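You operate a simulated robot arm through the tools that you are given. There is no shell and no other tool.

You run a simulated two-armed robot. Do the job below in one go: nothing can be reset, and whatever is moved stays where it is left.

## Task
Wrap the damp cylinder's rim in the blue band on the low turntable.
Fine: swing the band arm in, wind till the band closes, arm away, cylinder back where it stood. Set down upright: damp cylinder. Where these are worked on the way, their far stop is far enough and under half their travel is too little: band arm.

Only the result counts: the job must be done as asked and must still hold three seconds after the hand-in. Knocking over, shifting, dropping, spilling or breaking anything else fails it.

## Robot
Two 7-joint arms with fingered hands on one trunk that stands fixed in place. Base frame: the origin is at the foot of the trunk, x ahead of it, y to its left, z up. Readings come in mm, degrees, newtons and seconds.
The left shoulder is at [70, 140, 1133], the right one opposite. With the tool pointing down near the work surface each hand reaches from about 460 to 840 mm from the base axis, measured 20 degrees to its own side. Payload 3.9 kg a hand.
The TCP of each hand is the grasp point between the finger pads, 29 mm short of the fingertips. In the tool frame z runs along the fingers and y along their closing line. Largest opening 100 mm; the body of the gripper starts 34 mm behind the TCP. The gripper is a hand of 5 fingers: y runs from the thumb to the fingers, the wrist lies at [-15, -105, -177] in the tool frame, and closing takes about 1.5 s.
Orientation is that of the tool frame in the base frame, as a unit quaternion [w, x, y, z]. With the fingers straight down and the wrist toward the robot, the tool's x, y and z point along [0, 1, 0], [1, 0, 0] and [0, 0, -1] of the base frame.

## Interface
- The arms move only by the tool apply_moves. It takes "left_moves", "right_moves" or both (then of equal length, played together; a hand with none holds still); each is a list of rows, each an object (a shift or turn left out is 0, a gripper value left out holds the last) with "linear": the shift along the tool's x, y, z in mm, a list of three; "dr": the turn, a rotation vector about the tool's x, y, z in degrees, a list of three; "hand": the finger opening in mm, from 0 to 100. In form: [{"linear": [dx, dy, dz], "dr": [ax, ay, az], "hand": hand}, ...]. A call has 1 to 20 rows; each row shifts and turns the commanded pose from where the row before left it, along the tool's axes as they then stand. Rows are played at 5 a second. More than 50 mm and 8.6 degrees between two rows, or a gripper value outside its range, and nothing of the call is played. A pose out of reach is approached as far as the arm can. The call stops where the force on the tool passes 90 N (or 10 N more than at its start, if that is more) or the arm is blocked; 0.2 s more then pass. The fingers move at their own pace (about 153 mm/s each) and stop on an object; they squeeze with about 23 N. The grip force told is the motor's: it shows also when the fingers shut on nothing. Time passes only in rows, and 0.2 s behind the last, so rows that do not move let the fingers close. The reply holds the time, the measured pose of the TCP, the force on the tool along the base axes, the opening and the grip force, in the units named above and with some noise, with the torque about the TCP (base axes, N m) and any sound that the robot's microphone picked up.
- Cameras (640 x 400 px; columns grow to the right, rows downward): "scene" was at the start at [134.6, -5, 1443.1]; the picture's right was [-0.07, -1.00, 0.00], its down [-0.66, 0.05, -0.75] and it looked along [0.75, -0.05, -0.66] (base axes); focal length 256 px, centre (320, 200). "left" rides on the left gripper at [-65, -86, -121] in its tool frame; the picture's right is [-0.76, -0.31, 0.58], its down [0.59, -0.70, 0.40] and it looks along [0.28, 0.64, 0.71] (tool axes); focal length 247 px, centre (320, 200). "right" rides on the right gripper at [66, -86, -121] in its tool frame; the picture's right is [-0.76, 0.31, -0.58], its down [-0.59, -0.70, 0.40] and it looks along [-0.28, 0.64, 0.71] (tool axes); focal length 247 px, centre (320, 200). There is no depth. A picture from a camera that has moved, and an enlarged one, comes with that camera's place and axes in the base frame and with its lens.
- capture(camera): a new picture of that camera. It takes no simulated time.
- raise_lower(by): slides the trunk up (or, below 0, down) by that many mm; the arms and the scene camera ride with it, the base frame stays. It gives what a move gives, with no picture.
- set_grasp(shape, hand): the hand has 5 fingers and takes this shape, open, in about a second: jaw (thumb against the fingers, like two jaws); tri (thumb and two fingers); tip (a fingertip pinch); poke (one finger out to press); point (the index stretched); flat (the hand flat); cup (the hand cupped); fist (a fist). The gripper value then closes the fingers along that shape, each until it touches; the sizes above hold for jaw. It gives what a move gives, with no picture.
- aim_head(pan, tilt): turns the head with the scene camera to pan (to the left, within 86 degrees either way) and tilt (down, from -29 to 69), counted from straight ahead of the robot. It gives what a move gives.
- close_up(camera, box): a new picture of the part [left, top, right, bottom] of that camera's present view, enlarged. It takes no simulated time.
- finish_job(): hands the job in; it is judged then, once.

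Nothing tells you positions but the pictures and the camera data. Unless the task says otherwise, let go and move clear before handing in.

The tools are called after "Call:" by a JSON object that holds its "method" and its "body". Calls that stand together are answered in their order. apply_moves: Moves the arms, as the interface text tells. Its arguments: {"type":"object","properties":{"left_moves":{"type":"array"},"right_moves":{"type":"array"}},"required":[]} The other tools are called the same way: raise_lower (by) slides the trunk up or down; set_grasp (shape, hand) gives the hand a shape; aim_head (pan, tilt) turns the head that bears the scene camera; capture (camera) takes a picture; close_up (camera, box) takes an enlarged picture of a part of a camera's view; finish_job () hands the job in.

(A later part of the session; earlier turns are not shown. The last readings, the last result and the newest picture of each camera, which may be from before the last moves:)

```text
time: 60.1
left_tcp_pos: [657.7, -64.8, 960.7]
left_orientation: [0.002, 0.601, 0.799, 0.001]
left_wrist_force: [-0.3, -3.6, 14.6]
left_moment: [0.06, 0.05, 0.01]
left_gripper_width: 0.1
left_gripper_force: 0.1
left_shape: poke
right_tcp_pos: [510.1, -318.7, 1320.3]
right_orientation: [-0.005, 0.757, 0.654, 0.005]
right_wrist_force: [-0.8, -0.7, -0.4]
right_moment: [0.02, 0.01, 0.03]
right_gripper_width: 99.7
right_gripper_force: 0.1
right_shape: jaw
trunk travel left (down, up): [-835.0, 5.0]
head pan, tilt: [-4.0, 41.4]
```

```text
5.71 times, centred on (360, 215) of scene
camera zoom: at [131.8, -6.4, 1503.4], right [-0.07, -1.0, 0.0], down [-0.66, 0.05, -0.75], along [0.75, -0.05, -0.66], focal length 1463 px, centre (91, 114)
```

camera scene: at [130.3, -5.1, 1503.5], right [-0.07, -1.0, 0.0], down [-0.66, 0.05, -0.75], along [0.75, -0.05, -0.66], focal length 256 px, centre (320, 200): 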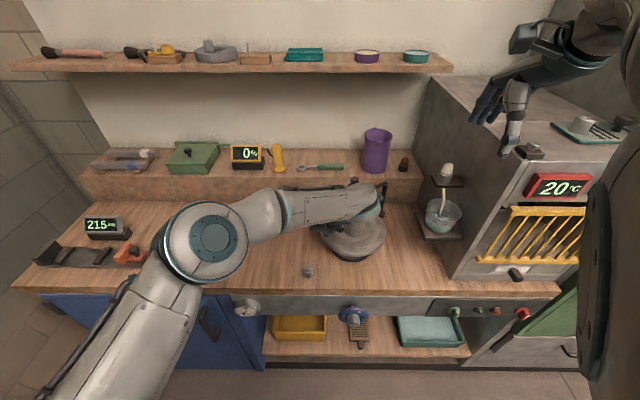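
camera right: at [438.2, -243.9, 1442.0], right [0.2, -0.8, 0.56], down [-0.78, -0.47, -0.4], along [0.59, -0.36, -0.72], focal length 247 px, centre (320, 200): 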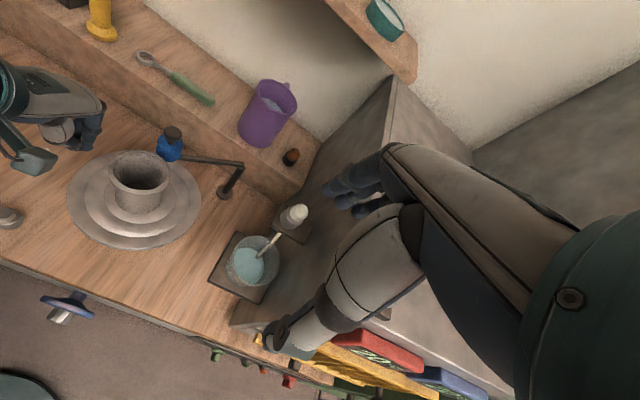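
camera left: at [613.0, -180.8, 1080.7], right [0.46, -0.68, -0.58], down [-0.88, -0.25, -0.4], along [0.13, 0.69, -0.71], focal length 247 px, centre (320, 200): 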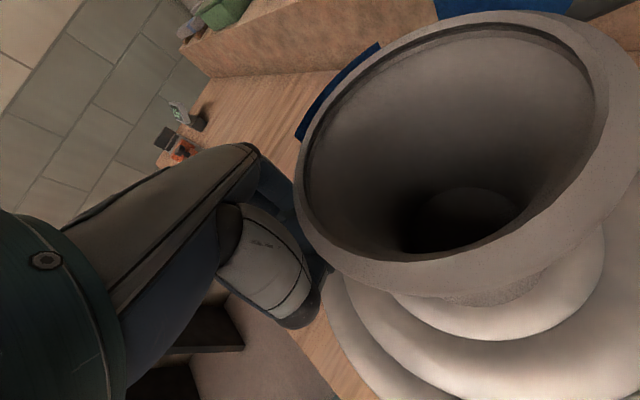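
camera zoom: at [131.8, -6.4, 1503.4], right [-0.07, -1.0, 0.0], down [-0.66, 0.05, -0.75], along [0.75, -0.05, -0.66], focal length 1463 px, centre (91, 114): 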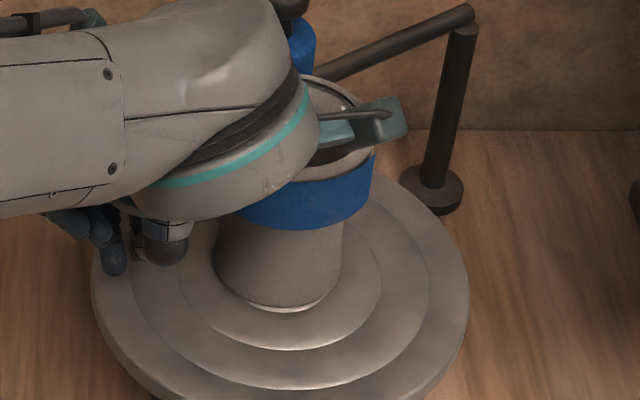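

Call:
{"method": "apply_moves", "body": {"left_moves": [{"linear": [3.8, -10.2, 0], "dr": [0, 0, -8]}, {"linear": [3.8, -10.2, 0], "dr": [0, 0, -8]}, {"linear": [3.8, -10.2, 0], "dr": [0, 0, -8]}, {"linear": [3.8, -10.2, 0], "dr": [0, 0, -8]}, {"linear": [3.8, -10.2, 0], "dr": [0, 0, -8]}]}}

Call:
{"method": "close_up", "body": {"camera": "right", "box": [40, 100, 240, 225]}}

```text
time: 61.3
left_tcp_pos: [604.5, -72.8, 959.1]
left_orientation: [0.002, 0.291, 0.957, 0.001]
left_wrist_force: [3.5, -5.0, 21.1]
left_moment: [-0.09, 0.23, 0.05]
left_gripper_width: 0.0
left_gripper_force: 0.0
left_shape: poke
right_tcp_pos: [510.4, -319.3, 1320.2]
right_orientation: [-0.005, 0.757, 0.654, 0.005]
right_wrist_force: [-0.1, 1.5, -0.6]
right_moment: [-0.02, 0.03, -0.01]
right_gripper_width: 100.0
right_gripper_force: 0.1
right_shape: jaw
trunk travel left (down, up): [-835.0, 5.0]
head pan, tilt: [-4.0, 41.4]
```

```text
3.20 times, centred on (140, 162) of right
camera zoom: at [434.5, -244.5, 1443.4], right [0.19, -0.8, 0.56], down [-0.78, -0.48, -0.41], along [0.59, -0.36, -0.72], focal length 790 px, centre (896, 320)
```

zoom: 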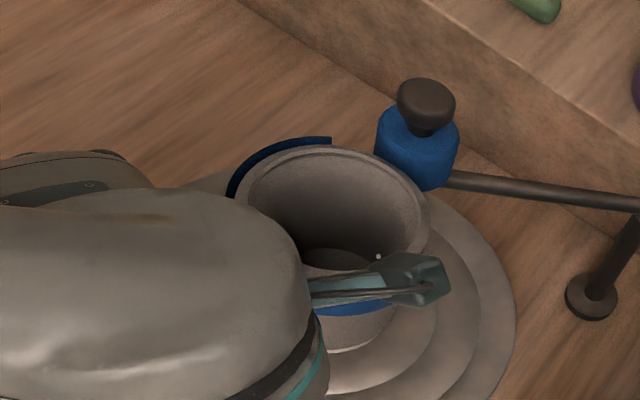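

Call:
{"method": "apply_moves", "body": {"left_moves": [{"linear": [0, 0, -12]}, {"linear": [-5.2, 9.6, 0], "dr": [0, 0, 8]}, {"linear": [-5.2, 9.6, 0], "dr": [0, 0, 8]}, {"linear": [-5.2, 9.6, 0], "dr": [0, 0, 8]}, {"linear": [-5.2, 9.6, 0], "dr": [0, 0, 8]}, {"linear": [-5.2, 9.6, 0], "dr": [0, 0, 8]}, {"linear": [-5.2, 9.6, 0], "dr": [0, 0, 8]}, {"linear": [-5.2, 9.6, 0], "dr": [0, 0, 8]}, {"linear": [-5.2, 9.6, 0], "dr": [0, 0, 8]}, {"linear": [-5.2, 9.6, 0], "dr": [0, 0, 8]}, {"linear": [0, 0, 0]}]}}

Call:
{"method": "close_up", "body": {"camera": "right", "box": [40, 100, 240, 225]}}

Call:
{"method": "close_up", "body": {"camera": "scene", "box": [320, 180, 400, 250]}}

Call:
{"method": "capture", "body": {"camera": "left"}}

```text
time: 63.7
left_tcp_pos: [698.9, -79.7, 969.8]
left_orientation: [0.001, 0.8, 0.6, 0.0]
left_wrist_force: [-0.2, -0.2, 0.3]
left_moment: [0.01, 0.04, 0.02]
left_gripper_width: 0.1
left_gripper_force: 0.0
left_shape: poke
right_tcp_pos: [513.3, -318.6, 1320.7]
right_orientation: [-0.007, 0.756, 0.654, 0.005]
right_wrist_force: [-0.6, -0.4, -0.1]
right_moment: [-0.03, 0.0, 0.0]
right_gripper_width: 99.8
right_gripper_force: 0.0
right_shape: jaw
trunk travel left (down, up): [-835.0, 5.0]
head pan, tilt: [-4.0, 41.4]
```

```text
3.20 times, centred on (140, 162) of right
camera zoom: at [437.6, -243.6, 1442.5], right [0.2, -0.8, 0.56], down [-0.78, -0.48, -0.41], along [0.59, -0.36, -0.72], focal length 790 px, centre (896, 320)
```

zoom: 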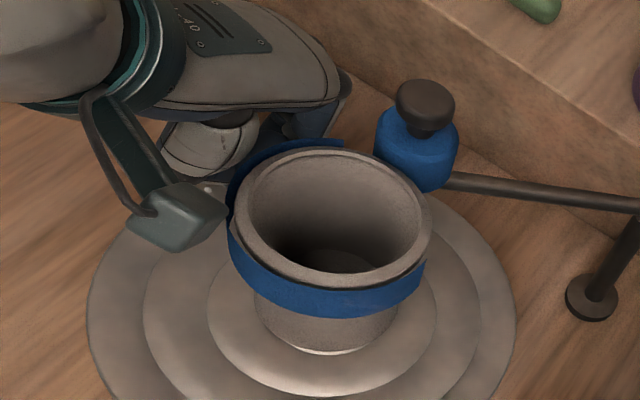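

```text
5.71 times, centred on (360, 215) of scene
camera zoom: at [134.3, -5.2, 1503.1], right [-0.07, -1.0, 0.0], down [-0.66, 0.05, -0.75], along [0.75, -0.05, -0.66], focal length 1463 px, centre (91, 114)
```

zoom: 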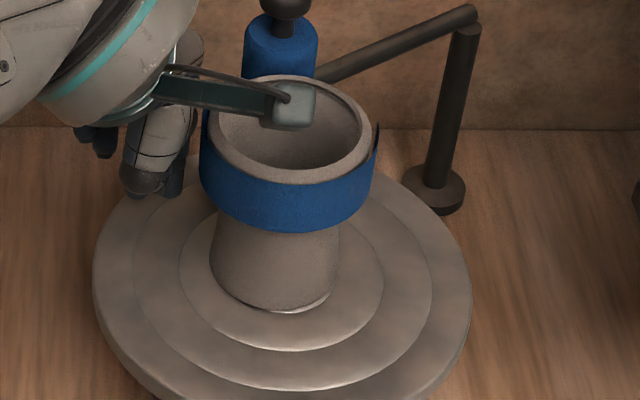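

```text
taken
camera left: at [599.3, -118.5, 1090.1], right [-0.51, -0.64, -0.58], down [-0.51, 0.76, -0.4], along [0.7, 0.09, -0.71], focal length 247 px, centre (320, 200)
```

left: 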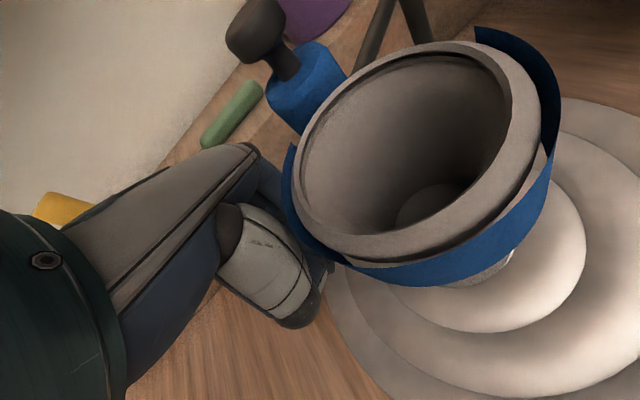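

About 270° is wrapped. The off-centre side now faces the hand, so I'll shift 3 mm outward for clearance and lower carefully.

Call:
{"method": "apply_moves", "body": {"left_moves": [{"linear": [2.7, 1.3, 4]}, {"linear": [0, 0, 4]}, {"linear": [0, 0, 3.5]}]}}

Call:
{"method": "capture", "body": {"camera": "left"}}

Call:
{"method": "close_up", "body": {"camera": "right", "box": [60, 110, 220, 210]}}

```text
time: 64.5
left_tcp_pos: [700.2, -78.1, 960.1]
left_orientation: [0.002, 0.799, 0.601, 0.001]
left_wrist_force: [0.4, 0.3, 5.5]
left_moment: [0.07, -0.04, 0.0]
left_gripper_width: 0.0
left_gripper_force: 0.0
left_shape: poke
right_tcp_pos: [512.7, -318.9, 1321.0]
right_orientation: [-0.006, 0.757, 0.654, 0.005]
right_wrist_force: [-0.9, 0.6, -0.6]
right_moment: [0.0, 0.03, 0.01]
right_gripper_width: 99.7
right_gripper_force: 0.0
right_shape: jaw
trunk travel left (down, up): [-835.0, 5.0]
head pan, tilt: [-4.0, 41.4]
```

```text
taken
camera left: at [601.0, -117.2, 1080.7], right [-0.5, -0.64, -0.58], down [-0.51, 0.76, -0.4], along [0.7, 0.09, -0.71], focal length 247 px, centre (320, 200)
```

left: 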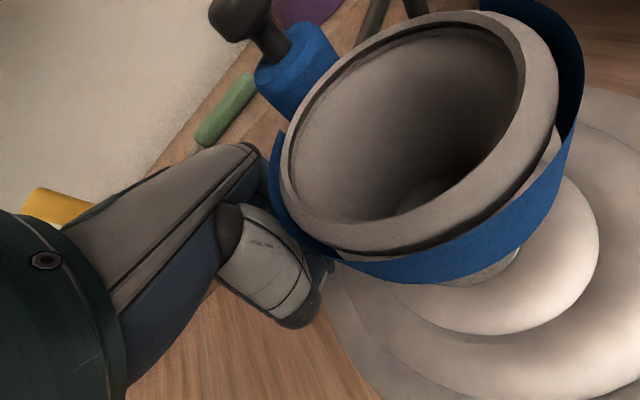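

```text
4.00 times, centred on (140, 160) of right
camera zoom: at [436.6, -243.2, 1443.0], right [0.2, -0.8, 0.56], down [-0.78, -0.48, -0.41], along [0.59, -0.36, -0.72], focal length 988 px, centre (1040, 360)
```

zoom: 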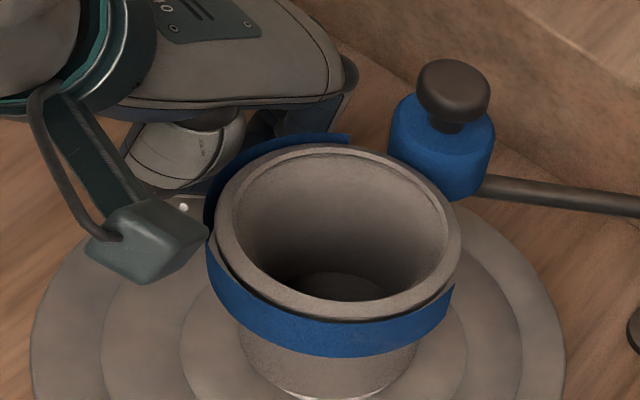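

Call:
{"method": "apply_moves", "body": {"left_moves": [{"linear": [0, 0, 2.5]}, {"linear": [4.2, -10.8, 0], "dr": [0, 0, -8]}, {"linear": [4.2, -10.8, 0], "dr": [0, 0, -8]}, {"linear": [4.2, -10.8, 0], "dr": [0, 0, -8]}]}}

Call:
{"method": "close_up", "body": {"camera": "right", "box": [60, 110, 220, 210]}}

Call:
{"method": "capture", "body": {"camera": "left"}}

```text
time: 65.5
left_tcp_pos: [668.4, -62.4, 958.9]
left_orientation: [0.002, 0.657, 0.754, 0.001]
left_wrist_force: [-0.2, -2.6, 23.7]
left_moment: [0.22, 0.07, 0.02]
left_gripper_width: 0.1
left_gripper_force: 0.0
left_shape: poke
right_tcp_pos: [508.4, -319.7, 1321.8]
right_orientation: [-0.005, 0.756, 0.654, 0.006]
right_wrist_force: [-0.1, -0.1, 0.4]
right_moment: [0.0, 0.03, -0.01]
right_gripper_width: 99.8
right_gripper_force: 0.0
right_shape: jaw
trunk travel left (down, up): [-835.0, 5.0]
head pan, tilt: [-4.0, 41.4]
```

```text
4.00 times, centred on (140, 160) of right
camera zoom: at [433.1, -244.0, 1444.0], right [0.19, -0.8, 0.56], down [-0.78, -0.48, -0.41], along [0.6, -0.36, -0.72], focal length 988 px, centre (1040, 360)
```

zoom: 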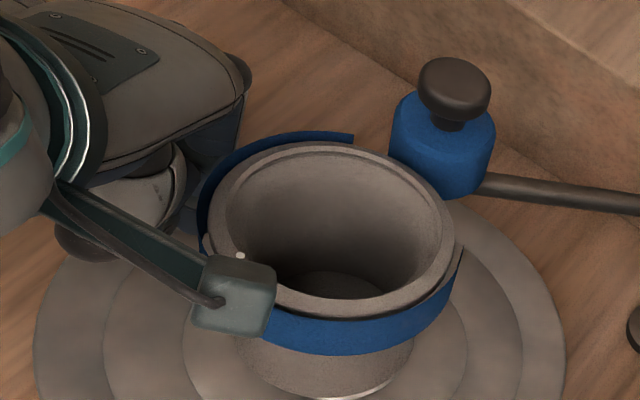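

```text
taken
camera left: at [593.1, -139.4, 1080.2], right [-0.2, -0.79, -0.58], down [-0.78, 0.49, -0.4], along [0.6, 0.37, -0.71], focal length 247 px, centre (320, 200)
```

left: 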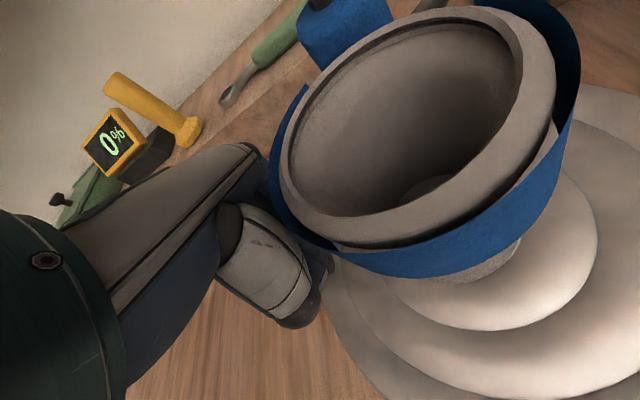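

Call:
{"method": "apply_moves", "body": {"left_moves": [{"linear": [4.0, -10.6, 0], "dr": [0, 0, -8]}, {"linear": [4.0, -10.6, 0], "dr": [0, 0, -8]}, {"linear": [4.0, -10.6, 0], "dr": [0, 0, -8]}, {"linear": [4.0, -10.6, 0], "dr": [0, 0, -8]}, {"linear": [4.0, -10.6, 0], "dr": [0, 0, -8]}, {"linear": [4.0, -10.6, 0], "dr": [0, 0, -8]}]}}

Call:
{"method": "close_up", "body": {"camera": "right", "box": [60, 110, 220, 210]}}

Call:
{"method": "capture", "body": {"camera": "left"}}

```text
time: 66.9
left_tcp_pos: [603.7, -70.1, 959.9]
left_orientation: [0.002, 0.293, 0.956, 0.001]
left_wrist_force: [4.3, -4.3, 25.7]
left_moment: [-0.05, 0.16, 0.09]
left_gripper_width: 0.0
left_gripper_force: 0.0
left_shape: poke
right_tcp_pos: [510.8, -320.0, 1320.1]
right_orientation: [-0.007, 0.757, 0.653, 0.005]
right_wrist_force: [0.9, 0.1, 0.7]
right_moment: [0.02, 0.0, 0.01]
right_gripper_width: 99.8
right_gripper_force: 0.0
right_shape: jaw
trunk travel left (down, up): [-835.0, 5.0]
head pan, tilt: [-4.0, 41.4]
```

```text
4.00 times, centred on (140, 160) of right
camera zoom: at [434.3, -244.7, 1443.4], right [0.19, -0.8, 0.56], down [-0.78, -0.47, -0.41], along [0.59, -0.36, -0.72], focal length 988 px, centre (1040, 360)
```

zoom: 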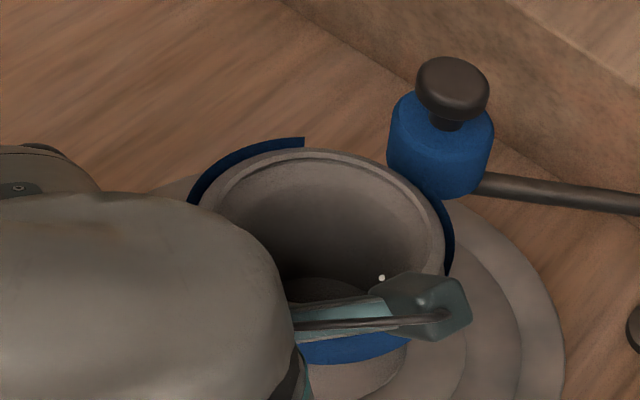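

```text
taken
camera left: at [610.8, -177.8, 1079.6], right [0.46, -0.68, -0.58], down [-0.88, -0.25, -0.4], along [0.13, 0.69, -0.71], focal length 247 px, centre (320, 200)
```

left: 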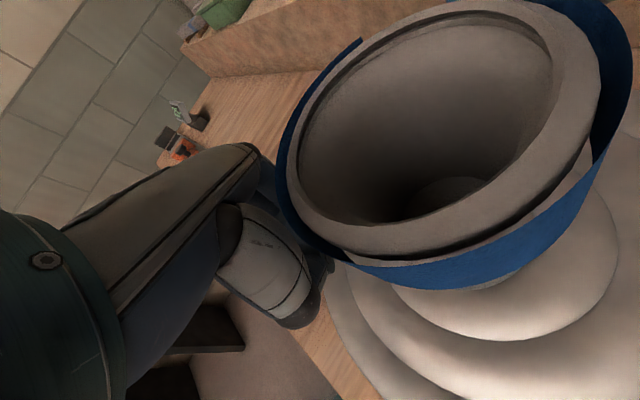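

The leading end has reached the bottle on the right and only a small gap remains. I'll go back for one more stroke.

Call:
{"method": "apply_moves", "body": {"left_moves": [{"linear": [0, 0, -12]}, {"linear": [-5.4, 9.8, 0], "dr": [0, 0, 8]}, {"linear": [-5.4, 9.8, 0], "dr": [0, 0, 8]}, {"linear": [-5.4, 9.8, 0], "dr": [0, 0, 8]}, {"linear": [-5.4, 9.8, 0], "dr": [0, 0, 8]}, {"linear": [-5.4, 9.8, 0], "dr": [0, 0, 8]}, {"linear": [-5.4, 9.8, 0], "dr": [0, 0, 8]}, {"linear": [-5.4, 9.8, 0], "dr": [0, 0, 8]}, {"linear": [-5.4, 9.8, 0], "dr": [0, 0, 8]}, {"linear": [-5.4, 9.8, 0], "dr": [0, 0, 8]}, {"linear": [0, 0, 0]}]}}

Call:
{"method": "close_up", "body": {"camera": "right", "box": [60, 110, 220, 210]}}

Call:
{"method": "close_up", "body": {"camera": "scene", "box": [320, 180, 400, 250]}}

```text
time: 69.3
left_tcp_pos: [698.8, -77.7, 967.4]
left_orientation: [0.0, 0.799, 0.601, 0.0]
left_wrist_force: [-0.4, 0.4, -0.7]
left_moment: [0.02, 0.0, 0.01]
left_gripper_width: 0.1
left_gripper_force: 0.1
left_shape: poke
right_tcp_pos: [512.6, -319.2, 1319.5]
right_orientation: [-0.007, 0.757, 0.654, 0.004]
right_wrist_force: [-0.2, -0.2, 0.6]
right_moment: [0.01, 0.01, 0.0]
right_gripper_width: 99.9
right_gripper_force: 0.0
right_shape: jaw
trunk travel left (down, up): [-835.0, 5.0]
head pan, tilt: [-4.0, 41.4]
```

```text
4.00 times, centred on (140, 160) of right
camera zoom: at [437.5, -243.6, 1442.5], right [0.2, -0.8, 0.56], down [-0.78, -0.48, -0.41], along [0.59, -0.36, -0.72], focal length 988 px, centre (1040, 360)
```

zoom: 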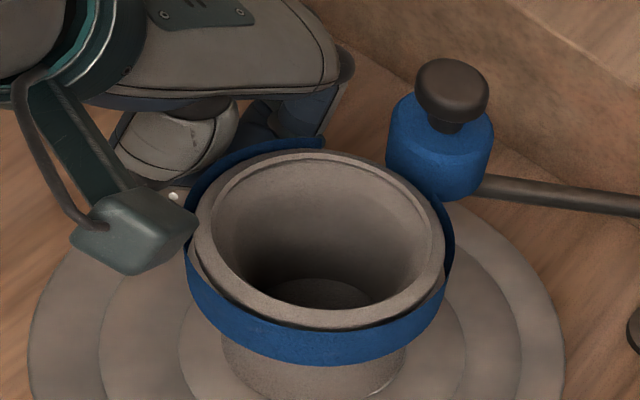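

```text
5.71 times, centred on (360, 215) of scene
camera zoom: at [134.3, -5.2, 1503.1], right [-0.07, -1.0, 0.0], down [-0.66, 0.05, -0.75], along [0.75, -0.05, -0.66], focal length 1463 px, centre (91, 114)
```

zoom: 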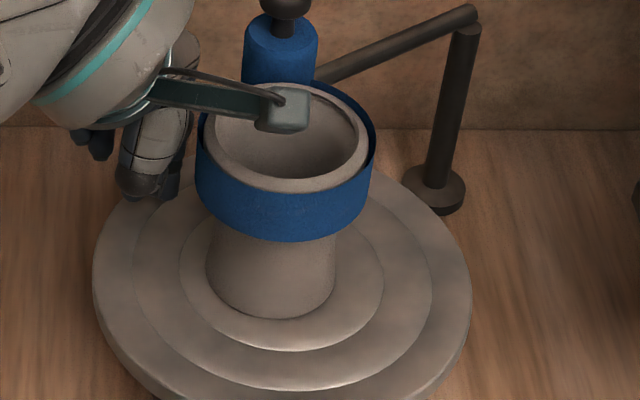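

Call:
{"method": "apply_moves", "body": {"left_moves": [{"linear": [0, 0, 6]}, {"linear": [0, 0, 5.5]}, {"linear": [3.9, -10.7, 0], "dr": [0, 0, -8]}, {"linear": [3.9, -10.7, 0], "dr": [0, 0, -8]}, {"linear": [3.9, -10.7, 0], "dr": [0, 0, -8]}, {"linear": [3.9, -10.7, 0], "dr": [0, 0, -8]}]}}

Call:
{"method": "close_up", "body": {"camera": "right", "box": [60, 110, 220, 210]}}

```text
time: 70.7
left_tcp_pos: [656.6, -60.7, 958.5]
left_orientation: [0.003, 0.602, 0.799, 0.002]
left_wrist_force: [-0.4, -5.1, 20.7]
left_moment: [0.11, 0.18, 0.05]
left_gripper_width: 0.0
left_gripper_force: 0.0
left_shape: poke
right_tcp_pos: [508.0, -318.8, 1321.7]
right_orientation: [-0.006, 0.756, 0.654, 0.006]
right_wrist_force: [-0.5, -0.6, -0.4]
right_moment: [0.0, 0.02, 0.01]
right_gripper_width: 99.6
right_gripper_force: 0.0
right_shape: jaw
trunk travel left (down, up): [-835.0, 5.0]
head pan, tilt: [-4.0, 41.4]
```

```text
4.00 times, centred on (140, 160) of right
camera zoom: at [433.7, -244.9, 1443.7], right [0.19, -0.8, 0.56], down [-0.78, -0.47, -0.41], along [0.6, -0.36, -0.72], focal length 988 px, centre (1040, 360)
```

zoom: 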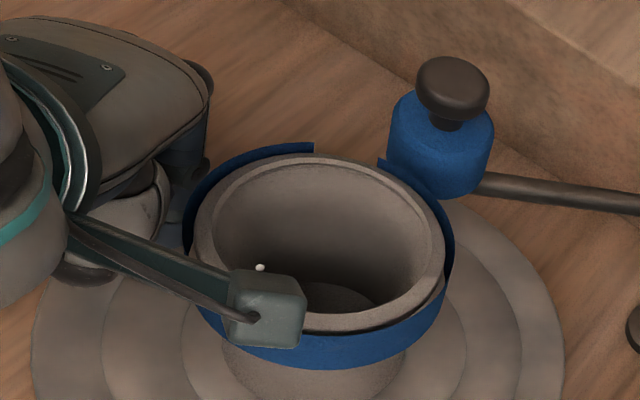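

The remaining gap in the band is only about 30°. I'll continue the stroke.

Call:
{"method": "apply_moves", "body": {"left_moves": [{"linear": [3.9, -10.7, 0], "dr": [0, 0, -8]}, {"linear": [3.9, -10.7, 0], "dr": [0, 0, -8]}, {"linear": [3.9, -10.7, 0], "dr": [0, 0, -8]}, {"linear": [3.9, -10.7, 0], "dr": [0, 0, -8]}, {"linear": [3.9, -10.7, 0], "dr": [0, 0, -8]}]}}

Call:
{"method": "close_up", "body": {"camera": "right", "box": [60, 110, 220, 210]}}

Call:
{"method": "capture", "body": {"camera": "left"}}

```text
time: 71.9
left_tcp_pos: [602.9, -69.9, 958.2]
left_orientation: [0.002, 0.292, 0.956, 0.001]
left_wrist_force: [4.1, -4.3, 26.9]
left_moment: [0.01, 0.2, 0.03]
left_gripper_width: 0.1
left_gripper_force: 0.0
left_shape: poke
right_tcp_pos: [510.6, -320.6, 1322.1]
right_orientation: [-0.006, 0.756, 0.654, 0.005]
right_wrist_force: [0.2, -0.6, 0.4]
right_moment: [-0.01, 0.01, -0.01]
right_gripper_width: 99.8
right_gripper_force: 0.1
right_shape: jaw
trunk travel left (down, up): [-835.0, 5.0]
head pan, tilt: [-4.0, 41.4]
```

```text
4.00 times, centred on (140, 160) of right
camera zoom: at [434.1, -244.5, 1443.5], right [0.19, -0.8, 0.56], down [-0.78, -0.48, -0.41], along [0.6, -0.36, -0.72], focal length 988 px, centre (1040, 360)
```

zoom: 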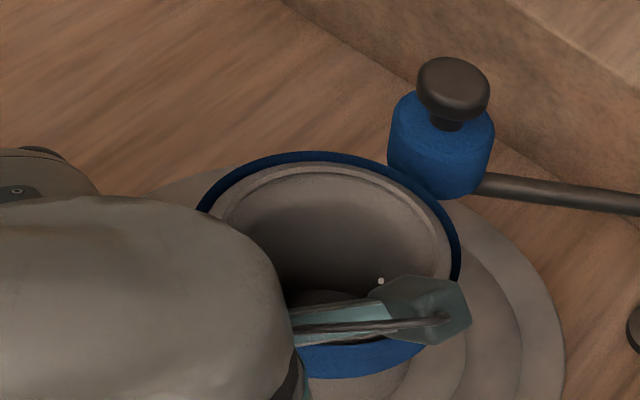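

```text
taken
camera left: at [609.5, -178.0, 1079.7], right [0.46, -0.68, -0.58], down [-0.88, -0.25, -0.4], along [0.13, 0.69, -0.71], focal length 247 px, centre (320, 200)
```

left: 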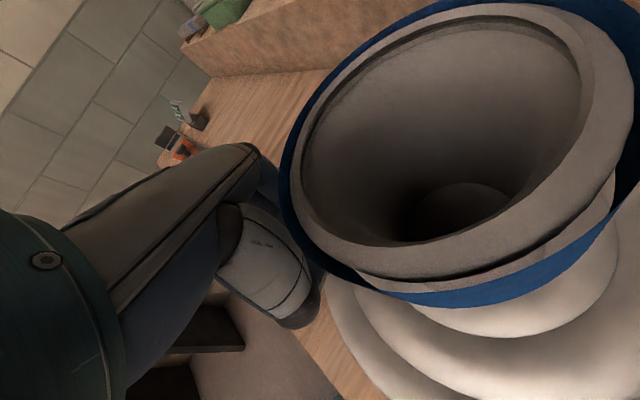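

The band looks closed all the way around. I'll lift the left hand straight up and clear to the left, then inspect the whole ring.

Call:
{"method": "apply_moves", "body": {"left_moves": [{"linear": [0, 0, -10]}, {"linear": [3, 0, -20]}, {"linear": [3, 0, -30]}, {"linear": [3, 0, -30]}, {"linear": [3, 0, -40]}, {"linear": [0, 0, 0]}]}}

Call:
{"method": "close_up", "body": {"camera": "right", "box": [60, 110, 220, 210]}}

Call:
{"method": "capture", "body": {"camera": "left"}}

```text
time: 73.3
left_tcp_pos: [594.7, -64.9, 1085.0]
left_orientation: [0.001, 0.294, 0.956, 0.001]
left_wrist_force: [-0.4, 0.5, 0.0]
left_moment: [0.01, 0.01, -0.01]
left_gripper_width: 0.0
left_gripper_force: 0.1
left_shape: poke
right_tcp_pos: [512.8, -319.0, 1319.0]
right_orientation: [-0.007, 0.756, 0.655, 0.005]
right_wrist_force: [-0.5, 0.4, -0.7]
right_moment: [0.0, 0.02, 0.01]
right_gripper_width: 99.7
right_gripper_force: 0.1
right_shape: jaw
trunk travel left (down, up): [-835.0, 5.0]
head pan, tilt: [-4.0, 41.4]
```

```text
4.00 times, centred on (140, 160) of right
camera zoom: at [438.3, -243.7, 1442.2], right [0.2, -0.8, 0.56], down [-0.78, -0.48, -0.4], along [0.59, -0.36, -0.72], focal length 988 px, centre (1040, 360)
```

zoom: 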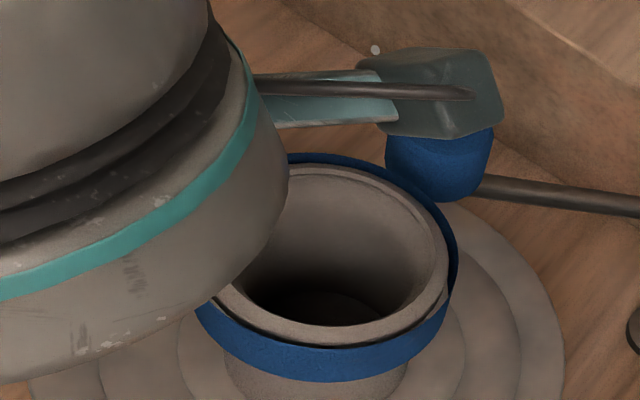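

```text
taken
camera left: at [602.4, -171.6, 1205.5], right [0.45, -0.68, -0.58], down [-0.88, -0.25, -0.4], along [0.12, 0.69, -0.71], focal length 247 px, centre (320, 200)
```

left: 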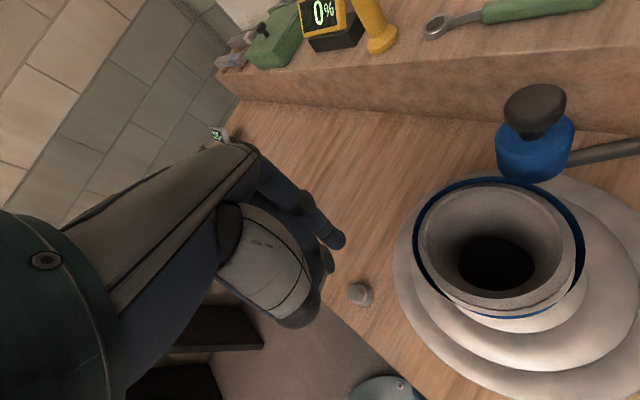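

The ring is closed. The left hand moves clear to the left and turns back to its normal heading.

Call:
{"method": "apply_moves", "body": {"left_moves": [{"linear": [20, 30, -6]}, {"linear": [20, 30, -6]}, {"linear": [20, 30, -6]}, {"linear": [20, 30, -6]}, {"linear": [20, 30, -6]}, {"dr": [0, 0, 8]}, {"dr": [0, 0, 8]}, {"dr": [0, 0, 8]}, {"dr": [0, 0, 8]}, {"dr": [0, 0, 8]}, {"dr": [0, 0, 8]}, {"dr": [0, 0, 8]}, {"dr": [0, 0, 8]}, {"linear": [0, 0, 0]}]}}

Call:
{"method": "close_up", "body": {"camera": "scene", "box": [320, 170, 400, 230]}}

Call:
{"method": "close_up", "body": {"camera": "right", "box": [40, 100, 240, 225]}}

Call:
{"method": "capture", "body": {"camera": "scene"}}

```text
time: 76.3
left_tcp_pos: [595.2, 116.3, 1115.0]
left_orientation: [-0.001, 0.756, 0.655, 0.0]
left_wrist_force: [-0.2, -0.2, 0.1]
left_moment: [-0.02, -0.02, -0.02]
left_gripper_width: 0.0
left_gripper_force: 0.1
left_shape: poke
right_tcp_pos: [513.5, -319.3, 1319.0]
right_orientation: [-0.007, 0.756, 0.654, 0.005]
right_wrist_force: [0.3, -0.5, 0.5]
right_moment: [0.01, 0.01, -0.05]
right_gripper_width: 99.7
right_gripper_force: 0.0
right_shape: jaw
trunk travel left (down, up): [-835.0, 5.0]
head pan, tilt: [-4.0, 41.4]
```

```text
6.67 times, centred on (360, 200) of scene
camera zoom: at [134.6, -5.5, 1503.1], right [-0.07, -1.0, 0.0], down [-0.66, 0.05, -0.75], along [0.75, -0.05, -0.66], focal length 1706 px, centre (53, 200)
```

zoom: 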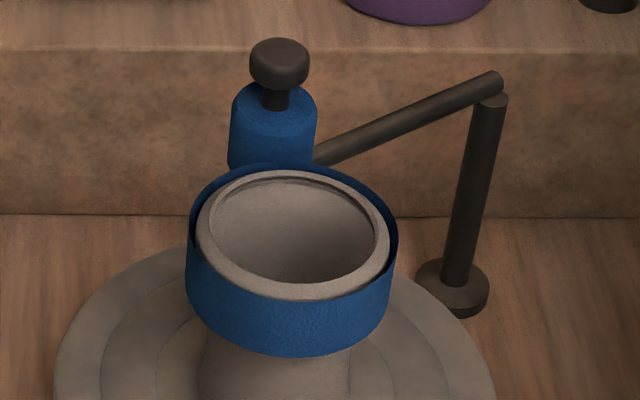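

```text
3.20 times, centred on (140, 162) of right
camera zoom: at [437.8, -243.9, 1442.3], right [0.2, -0.8, 0.56], down [-0.78, -0.48, -0.41], along [0.59, -0.36, -0.72], focal length 790 px, centre (896, 320)
```

zoom: 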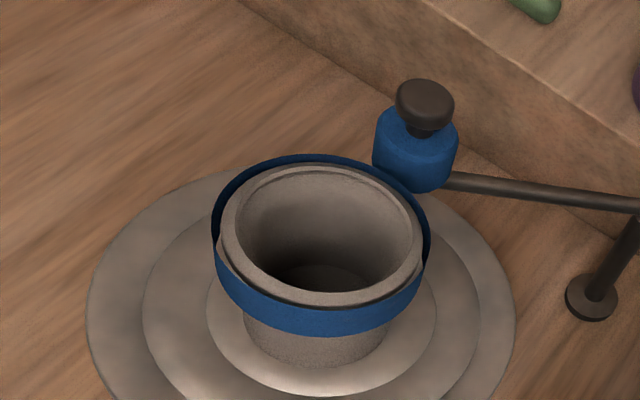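

```text
taken
camera scene: at [134.6, -5.5, 1503.1], right [-0.07, -1.0, 0.0], down [-0.66, 0.05, -0.75], along [0.75, -0.05, -0.66], focal length 256 px, centre (320, 200)
```

scene: 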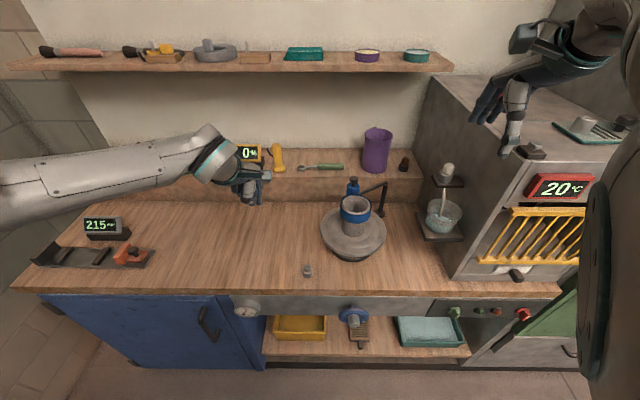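

The blue ring is complete around the rim. Next the right hand swings the band arm away: it goes back above the knob, now at about (711, -143).

Call:
{"method": "apply_moves", "body": {"right_moves": [{"linear": [33, 10.3, 28], "hand": 50}, {"linear": [33, 10.3, 28]}, {"linear": [33, 10.3, 28]}, {"linear": [33, 10.3, 28]}, {"linear": [33, 10.3, 28]}, {"linear": [33, 10.3, 25]}, {"linear": [-1, 38, 9]}, {"linear": [-1, 38, 9]}, {"linear": [0, 0, 0]}]}}

Call:
{"method": "capture", "body": {"camera": "right"}}

Call:
{"method": "close_up", "body": {"camera": "scene", "box": [300, 130, 440, 235]}}

```text
time: 78.3
left_tcp_pos: [595.5, 115.8, 1115.3]
left_orientation: [0.001, 0.756, 0.655, 0.001]
left_wrist_force: [0.0, 0.2, 1.2]
left_moment: [-0.04, 0.01, 0.0]
left_gripper_width: 0.3
left_gripper_force: 0.1
left_shape: poke
right_tcp_pos: [685.3, -144.1, 1140.9]
right_orientation: [0.001, 0.756, 0.655, 0.0]
right_wrist_force: [0.6, -0.4, -1.0]
right_moment: [-0.01, -0.01, -0.02]
right_gripper_width: 50.3
right_gripper_force: 0.0
right_shape: jaw
right hand out of reach, approached as far as the arm can: row 1, 2
trunk travel left (down, up): [-835.0, 5.0]
head pan, tilt: [-4.0, 41.4]
```

```text
taken
camera right: at [609.8, -67.5, 1262.0], right [0.2, -0.79, 0.58], down [-0.78, -0.48, -0.4], along [0.6, -0.37, -0.71], focal length 247 px, centre (320, 200)
```

right: 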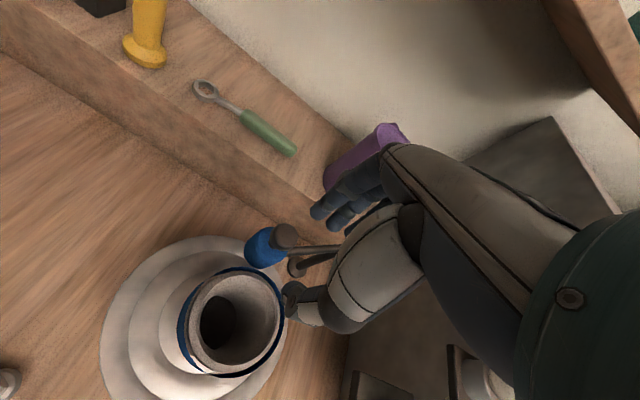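

```text
3.81 times, centred on (370, 182) of scene
camera zoom: at [132.5, -4.3, 1503.3], right [-0.07, -1.0, 0.0], down [-0.66, 0.05, -0.75], along [0.75, -0.05, -0.66], focal length 975 px, centre (130, 267)
```

zoom: 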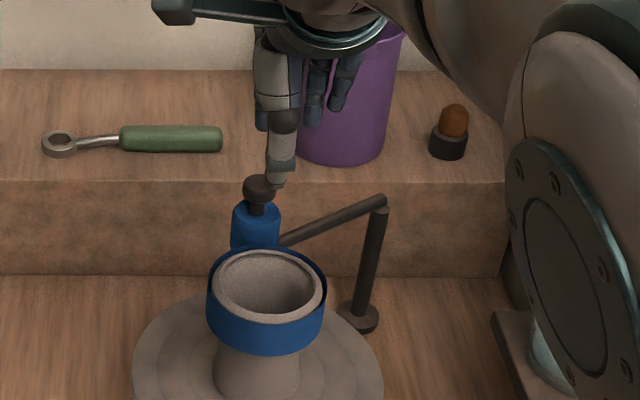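

Call:
{"method": "apply_moves", "body": {"right_moves": [{"linear": [5.4, 27.5, 0]}, {"linear": [0, 0, 15]}, {"linear": [0, 0, 0]}]}}

Call:
{"method": "capture", "body": {"camera": "right"}}

Call:
{"method": "close_up", "body": {"camera": "scene", "box": [300, 130, 440, 235]}}

```text
time: 79.1
left_tcp_pos: [594.3, 115.5, 1114.8]
left_orientation: [0.001, 0.755, 0.655, 0.0]
left_wrist_force: [-0.2, 0.5, 0.3]
left_moment: [0.02, 0.01, 0.03]
left_gripper_width: 0.0
left_gripper_force: 0.0
left_shape: poke
right_tcp_pos: [715.1, -145.7, 1124.6]
right_orientation: [0.001, 0.755, 0.656, 0.0]
right_wrist_force: [0.4, 0.0, 0.9]
right_moment: [-0.04, -0.02, 0.02]
right_gripper_width: 50.2
right_gripper_force: 0.1
right_shape: jaw
trunk travel left (down, up): [-835.0, 5.0]
head pan, tilt: [-4.0, 41.4]
```

```text
taken
camera right: at [639.1, -68.2, 1246.2], right [0.2, -0.79, 0.58], down [-0.78, -0.48, -0.4], along [0.59, -0.37, -0.71], focal length 247 px, centre (320, 200)
```

right: 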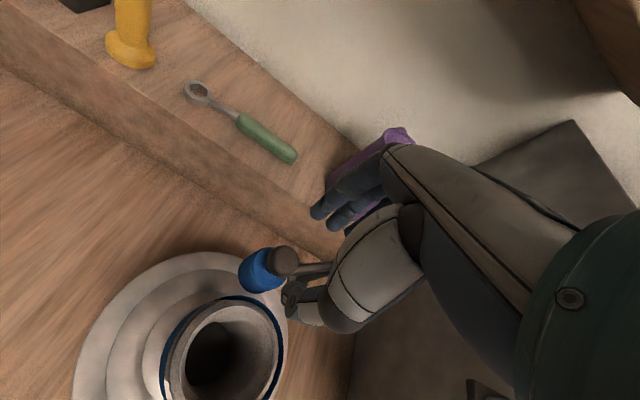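

```text
3.81 times, centred on (370, 182) of scene
camera zoom: at [134.3, -5.1, 1503.1], right [-0.07, -1.0, 0.0], down [-0.66, 0.05, -0.75], along [0.75, -0.05, -0.66], focal length 975 px, centre (130, 267)
```

zoom: 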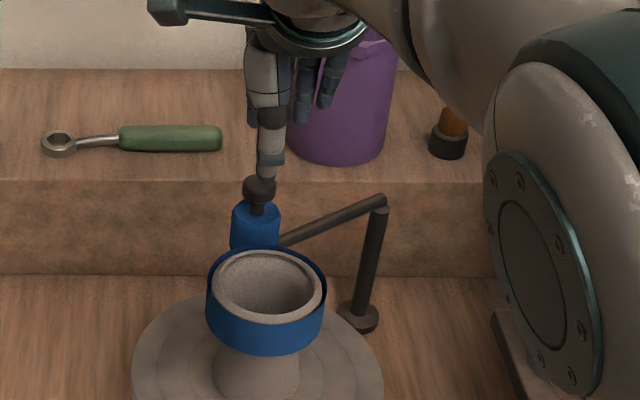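

Call:
{"method": "apply_moves", "body": {"right_moves": [{"linear": [0, 0, 14]}, {"linear": [0, 0, 14]}, {"linear": [0, 0, 13]}, {"linear": [0, 0, 0]}]}}

Call:
{"method": "capture", "body": {"camera": "right"}}

Call:
{"method": "close_up", "body": {"camera": "scene", "box": [300, 130, 440, 235]}}

```text
time: 80.1
left_tcp_pos: [594.0, 115.9, 1116.7]
left_orientation: [0.0, 0.755, 0.656, 0.0]
left_wrist_force: [-0.1, 0.0, 0.1]
left_moment: [0.01, 0.02, -0.06]
left_gripper_width: 0.1
left_gripper_force: 0.0
left_shape: poke
right_tcp_pos: [714.1, -144.0, 1084.4]
right_orientation: [0.0, 0.755, 0.656, 0.0]
right_wrist_force: [0.0, -1.0, 0.6]
right_moment: [0.02, -0.01, 0.02]
right_gripper_width: 49.8
right_gripper_force: 0.1
right_shape: jaw
trunk travel left (down, up): [-835.0, 5.0]
head pan, tilt: [-4.0, 41.4]
```

```text
taken
camera right: at [638.2, -67.1, 1205.5], right [0.2, -0.79, 0.58], down [-0.78, -0.48, -0.4], along [0.6, -0.37, -0.71], focal length 247 px, centre (320, 200)
```

right: 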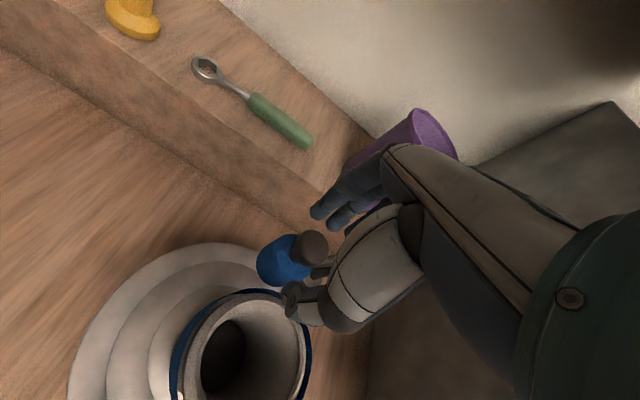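

```text
3.81 times, centred on (370, 182) of scene
camera zoom: at [134.2, -5.0, 1503.1], right [-0.07, -1.0, 0.0], down [-0.66, 0.05, -0.75], along [0.75, -0.05, -0.66], focal length 975 px, centre (130, 267)
```

zoom: 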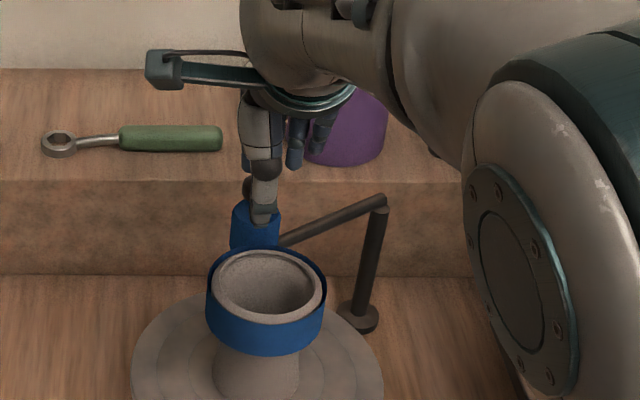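

The knob is caged. I'll narrow the gap and push the arm back outward along its arc with the thumb.

Call:
{"method": "apply_moves", "body": {"right_moves": [{"hand": 34}, {"hand": 34}, {"linear": [0, 4.5, 0]}, {"linear": [4.2, 6, 0]}, {"linear": [4.2, 6, 0]}, {"linear": [3.4, 6.5, 0]}, {"linear": [3.4, 6.5, 0]}, {"linear": [0, 0, 0]}]}}

Call:
{"method": "capture", "body": {"camera": "right"}}

Call:
{"method": "close_up", "body": {"camera": "scene", "box": [300, 130, 440, 235]}}

```text
time: 81.9
left_tcp_pos: [594.7, 116.1, 1115.1]
left_orientation: [0.0, 0.755, 0.655, 0.0]
left_wrist_force: [-0.1, -0.4, 0.1]
left_moment: [0.02, -0.01, -0.02]
left_gripper_width: 0.0
left_gripper_force: 0.0
left_shape: poke
right_tcp_pos: [745.0, -134.5, 1083.4]
right_orientation: [0.0, 0.756, 0.654, 0.0]
right_wrist_force: [-0.4, 0.3, 0.5]
right_moment: [0.01, 0.03, 0.01]
right_gripper_width: 34.5
right_gripper_force: 0.0
right_shape: jaw
trunk travel left (down, up): [-835.0, 5.0]
head pan, tilt: [-4.0, 41.4]
```

```text
taken
camera right: at [669.3, -57.6, 1204.7], right [0.2, -0.79, 0.58], down [-0.78, -0.48, -0.4], along [0.59, -0.37, -0.71], focal length 247 px, centre (320, 200)
```

right: 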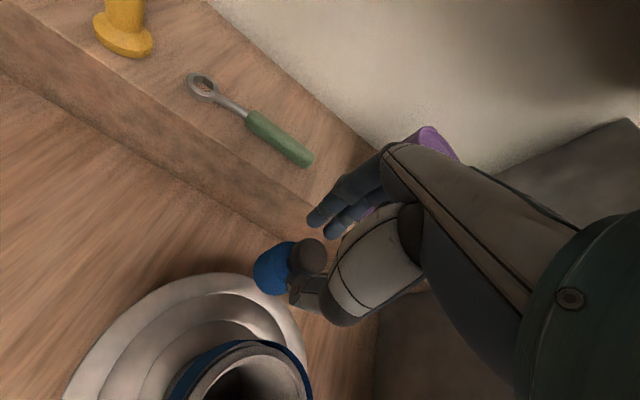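

```text
3.81 times, centred on (370, 182) of scene
camera zoom: at [134.3, -5.1, 1503.1], right [-0.07, -1.0, 0.0], down [-0.66, 0.05, -0.75], along [0.75, -0.05, -0.66], focal length 975 px, centre (130, 267)
```

zoom: 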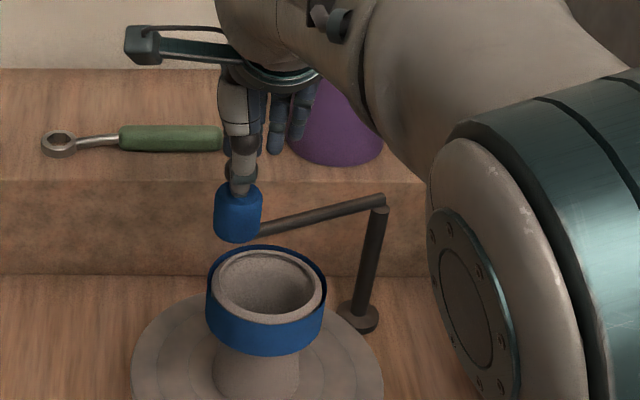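

Call:
{"method": "apply_moves", "body": {"right_moves": [{"linear": [2.7, 6.8, 0]}, {"linear": [2.7, 6.8, 0]}, {"linear": [2.0, 7, 0]}, {"linear": [2.0, 7, 0]}, {"linear": [1.2, 7.2, 0]}, {"linear": [0, 0, 0]}]}}

Call:
{"method": "capture", "body": {"camera": "right"}}

Call:
{"method": "close_up", "body": {"camera": "scene", "box": [300, 130, 440, 235]}}

```text
time: 83.3
left_tcp_pos: [594.5, 117.5, 1115.9]
left_orientation: [0.0, 0.755, 0.655, 0.0]
left_wrist_force: [0.1, -0.2, 0.6]
left_moment: [-0.01, -0.03, 0.02]
left_gripper_width: 0.1
left_gripper_force: 0.0
left_shape: poke
right_tcp_pos: [781.4, -128.7, 1083.0]
right_orientation: [0.0, 0.755, 0.655, 0.0]
right_wrist_force: [0.1, 0.2, 0.0]
right_moment: [0.03, 0.0, -0.04]
right_gripper_width: 34.1
right_gripper_force: 0.0
right_shape: jaw
trunk travel left (down, up): [-835.0, 5.0]
head pan, tilt: [-4.0, 41.4]
```

```text
taken
camera right: at [705.6, -51.5, 1205.5], right [0.2, -0.79, 0.58], down [-0.78, -0.48, -0.4], along [0.59, -0.37, -0.71], focal length 247 px, centre (320, 200)
```

right: 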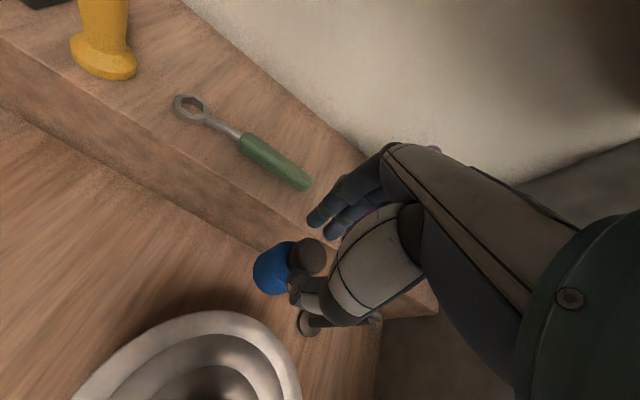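

```text
3.81 times, centred on (370, 182) of scene
camera zoom: at [134.3, -5.0, 1503.1], right [-0.07, -1.0, 0.0], down [-0.66, 0.05, -0.75], along [0.75, -0.05, -0.66], focal length 975 px, centre (130, 267)
```

zoom: 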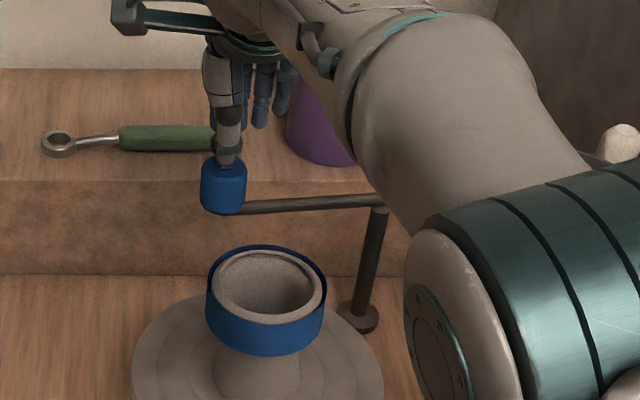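

Call:
{"method": "apply_moves", "body": {"right_moves": [{"linear": [1.2, 6, 0]}, {"linear": [0.6, 5, 0]}, {"linear": [0.3, 3, 0]}, {"linear": [0, 0, 0]}]}}

Call:
{"method": "capture", "body": {"camera": "right"}}

Call:
{"method": "close_up", "body": {"camera": "scene", "box": [300, 130, 440, 235]}}

```text
time: 84.3
left_tcp_pos: [595.4, 116.8, 1116.1]
left_orientation: [0.001, 0.755, 0.656, -0.001]
left_wrist_force: [0.3, -0.6, 0.9]
left_moment: [0.01, -0.01, -0.01]
left_gripper_width: 0.0
left_gripper_force: 0.0
left_shape: poke
right_tcp_pos: [794.9, -128.8, 1082.3]
right_orientation: [0.0, 0.755, 0.656, 0.0]
right_wrist_force: [0.2, 0.4, -0.1]
right_moment: [0.02, -0.01, 0.02]
right_gripper_width: 34.2
right_gripper_force: 0.0
right_shape: jaw
trunk travel left (down, up): [-835.0, 5.0]
head pan, tilt: [-4.0, 41.4]
```

```text
taken
camera right: at [719.4, -51.5, 1205.0], right [0.2, -0.79, 0.58], down [-0.78, -0.48, -0.4], along [0.59, -0.37, -0.71], focal length 247 px, centre (320, 200)
```

right: 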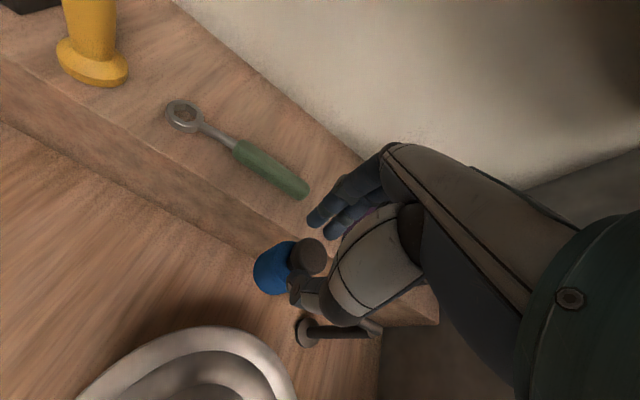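

```text
3.81 times, centred on (370, 182) of scene
camera zoom: at [134.4, -5.0, 1503.1], right [-0.07, -1.0, 0.0], down [-0.66, 0.05, -0.75], along [0.75, -0.05, -0.66], focal length 975 px, centre (130, 267)
```

zoom: 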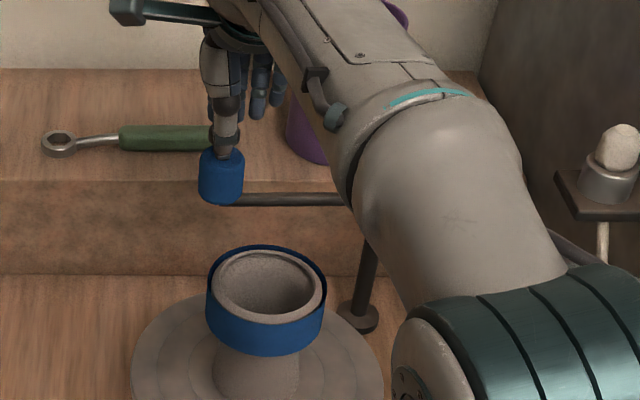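

Call:
{"method": "apply_moves", "body": {"right_moves": [{"linear": [0.2, 2.5, 0]}, {"linear": [0, 0, 0]}]}}

Call:
{"method": "close_up", "body": {"camera": "scene", "box": [300, 130, 440, 235]}}

```text
time: 84.9
left_tcp_pos: [594.7, 116.0, 1115.1]
left_orientation: [0.0, 0.755, 0.655, 0.0]
left_wrist_force: [-0.2, 0.7, -0.3]
left_moment: [-0.03, 0.03, -0.02]
left_gripper_width: 0.0
left_gripper_force: 0.0
left_shape: poke
right_tcp_pos: [795.4, -129.5, 1084.1]
right_orientation: [0.0, 0.756, 0.655, -0.001]
right_wrist_force: [0.1, 0.2, -0.8]
right_moment: [-0.02, 0.0, -0.03]
right_gripper_width: 34.4
right_gripper_force: 0.1
right_shape: jaw
trunk travel left (down, up): [-835.0, 5.0]
head pan, tilt: [-4.0, 41.4]
```

```text
3.81 times, centred on (370, 182) of scene
camera zoom: at [134.5, -5.0, 1503.1], right [-0.07, -1.0, 0.0], down [-0.66, 0.05, -0.75], along [0.75, -0.05, -0.66], focal length 975 px, centre (130, 267)
```

zoom: 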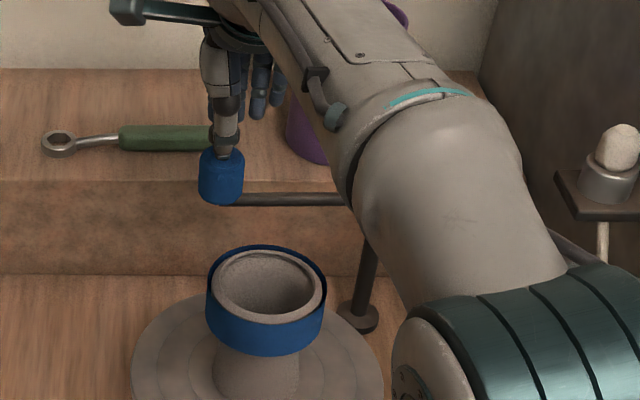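

The arm is back at its home position (bar straight left, bottle where it started). I'll open the hand, centre it and lift away.

Call:
{"method": "apply_moves", "body": {"right_moves": [{"linear": [0, -3, 0], "hand": 60}, {"linear": [0, -2, 0]}, {"linear": [0, 0, 0]}, {"linear": [0, 0, -15]}, {"linear": [0, 0, -15]}, {"linear": [0, -10, -10]}, {"linear": [0, -20, -15]}, {"linear": [0, 0, 0]}]}}

Call:
{"method": "capture", "body": {"camera": "right"}}

Call:
{"method": "close_up", "body": {"camera": "scene", "box": [300, 130, 440, 235]}}

```text
time: 86.7
left_tcp_pos: [595.2, 114.8, 1114.9]
left_orientation: [-0.001, 0.755, 0.655, -0.001]
left_wrist_force: [0.6, 0.1, 0.0]
left_moment: [-0.01, -0.03, 0.03]
left_gripper_width: 0.0
left_gripper_force: 0.0
left_shape: poke
right_tcp_pos: [765.0, -123.0, 1137.9]
right_orientation: [0.0, 0.755, 0.656, 0.0]
right_wrist_force: [0.1, -0.4, 0.1]
right_moment: [-0.01, 0.04, 0.01]
right_gripper_width: 59.7
right_gripper_force: 0.0
right_shape: jaw
trunk travel left (down, up): [-835.0, 5.0]
head pan, tilt: [-4.0, 41.4]
```

```text
taken
camera right: at [689.4, -46.8, 1260.0], right [0.2, -0.79, 0.58], down [-0.78, -0.48, -0.4], along [0.59, -0.37, -0.71], focal length 247 px, centre (320, 200)
```

right: 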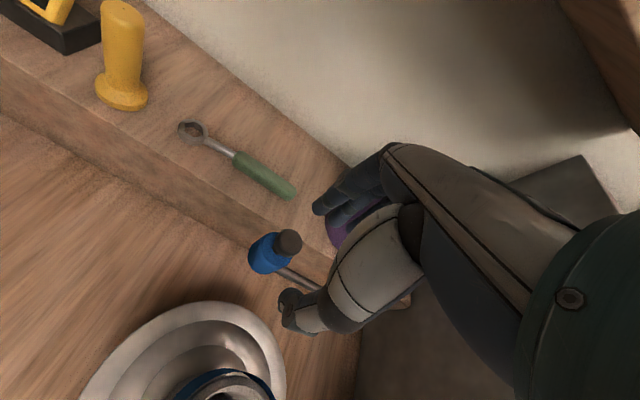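

```text
3.81 times, centred on (370, 182) of scene
camera zoom: at [135.8, -5.5, 1502.9], right [-0.07, -1.0, 0.0], down [-0.66, 0.05, -0.75], along [0.75, -0.05, -0.66], focal length 975 px, centre (130, 267)
```

zoom: 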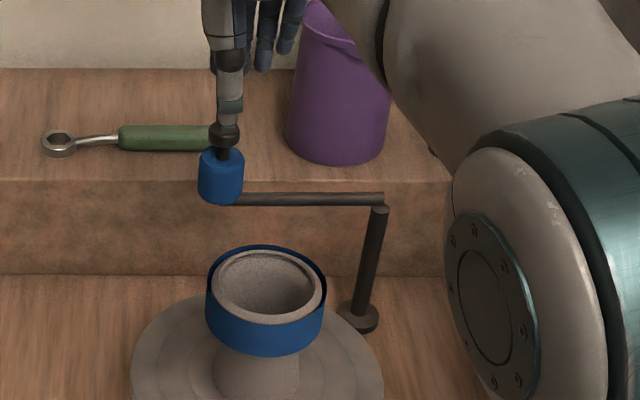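

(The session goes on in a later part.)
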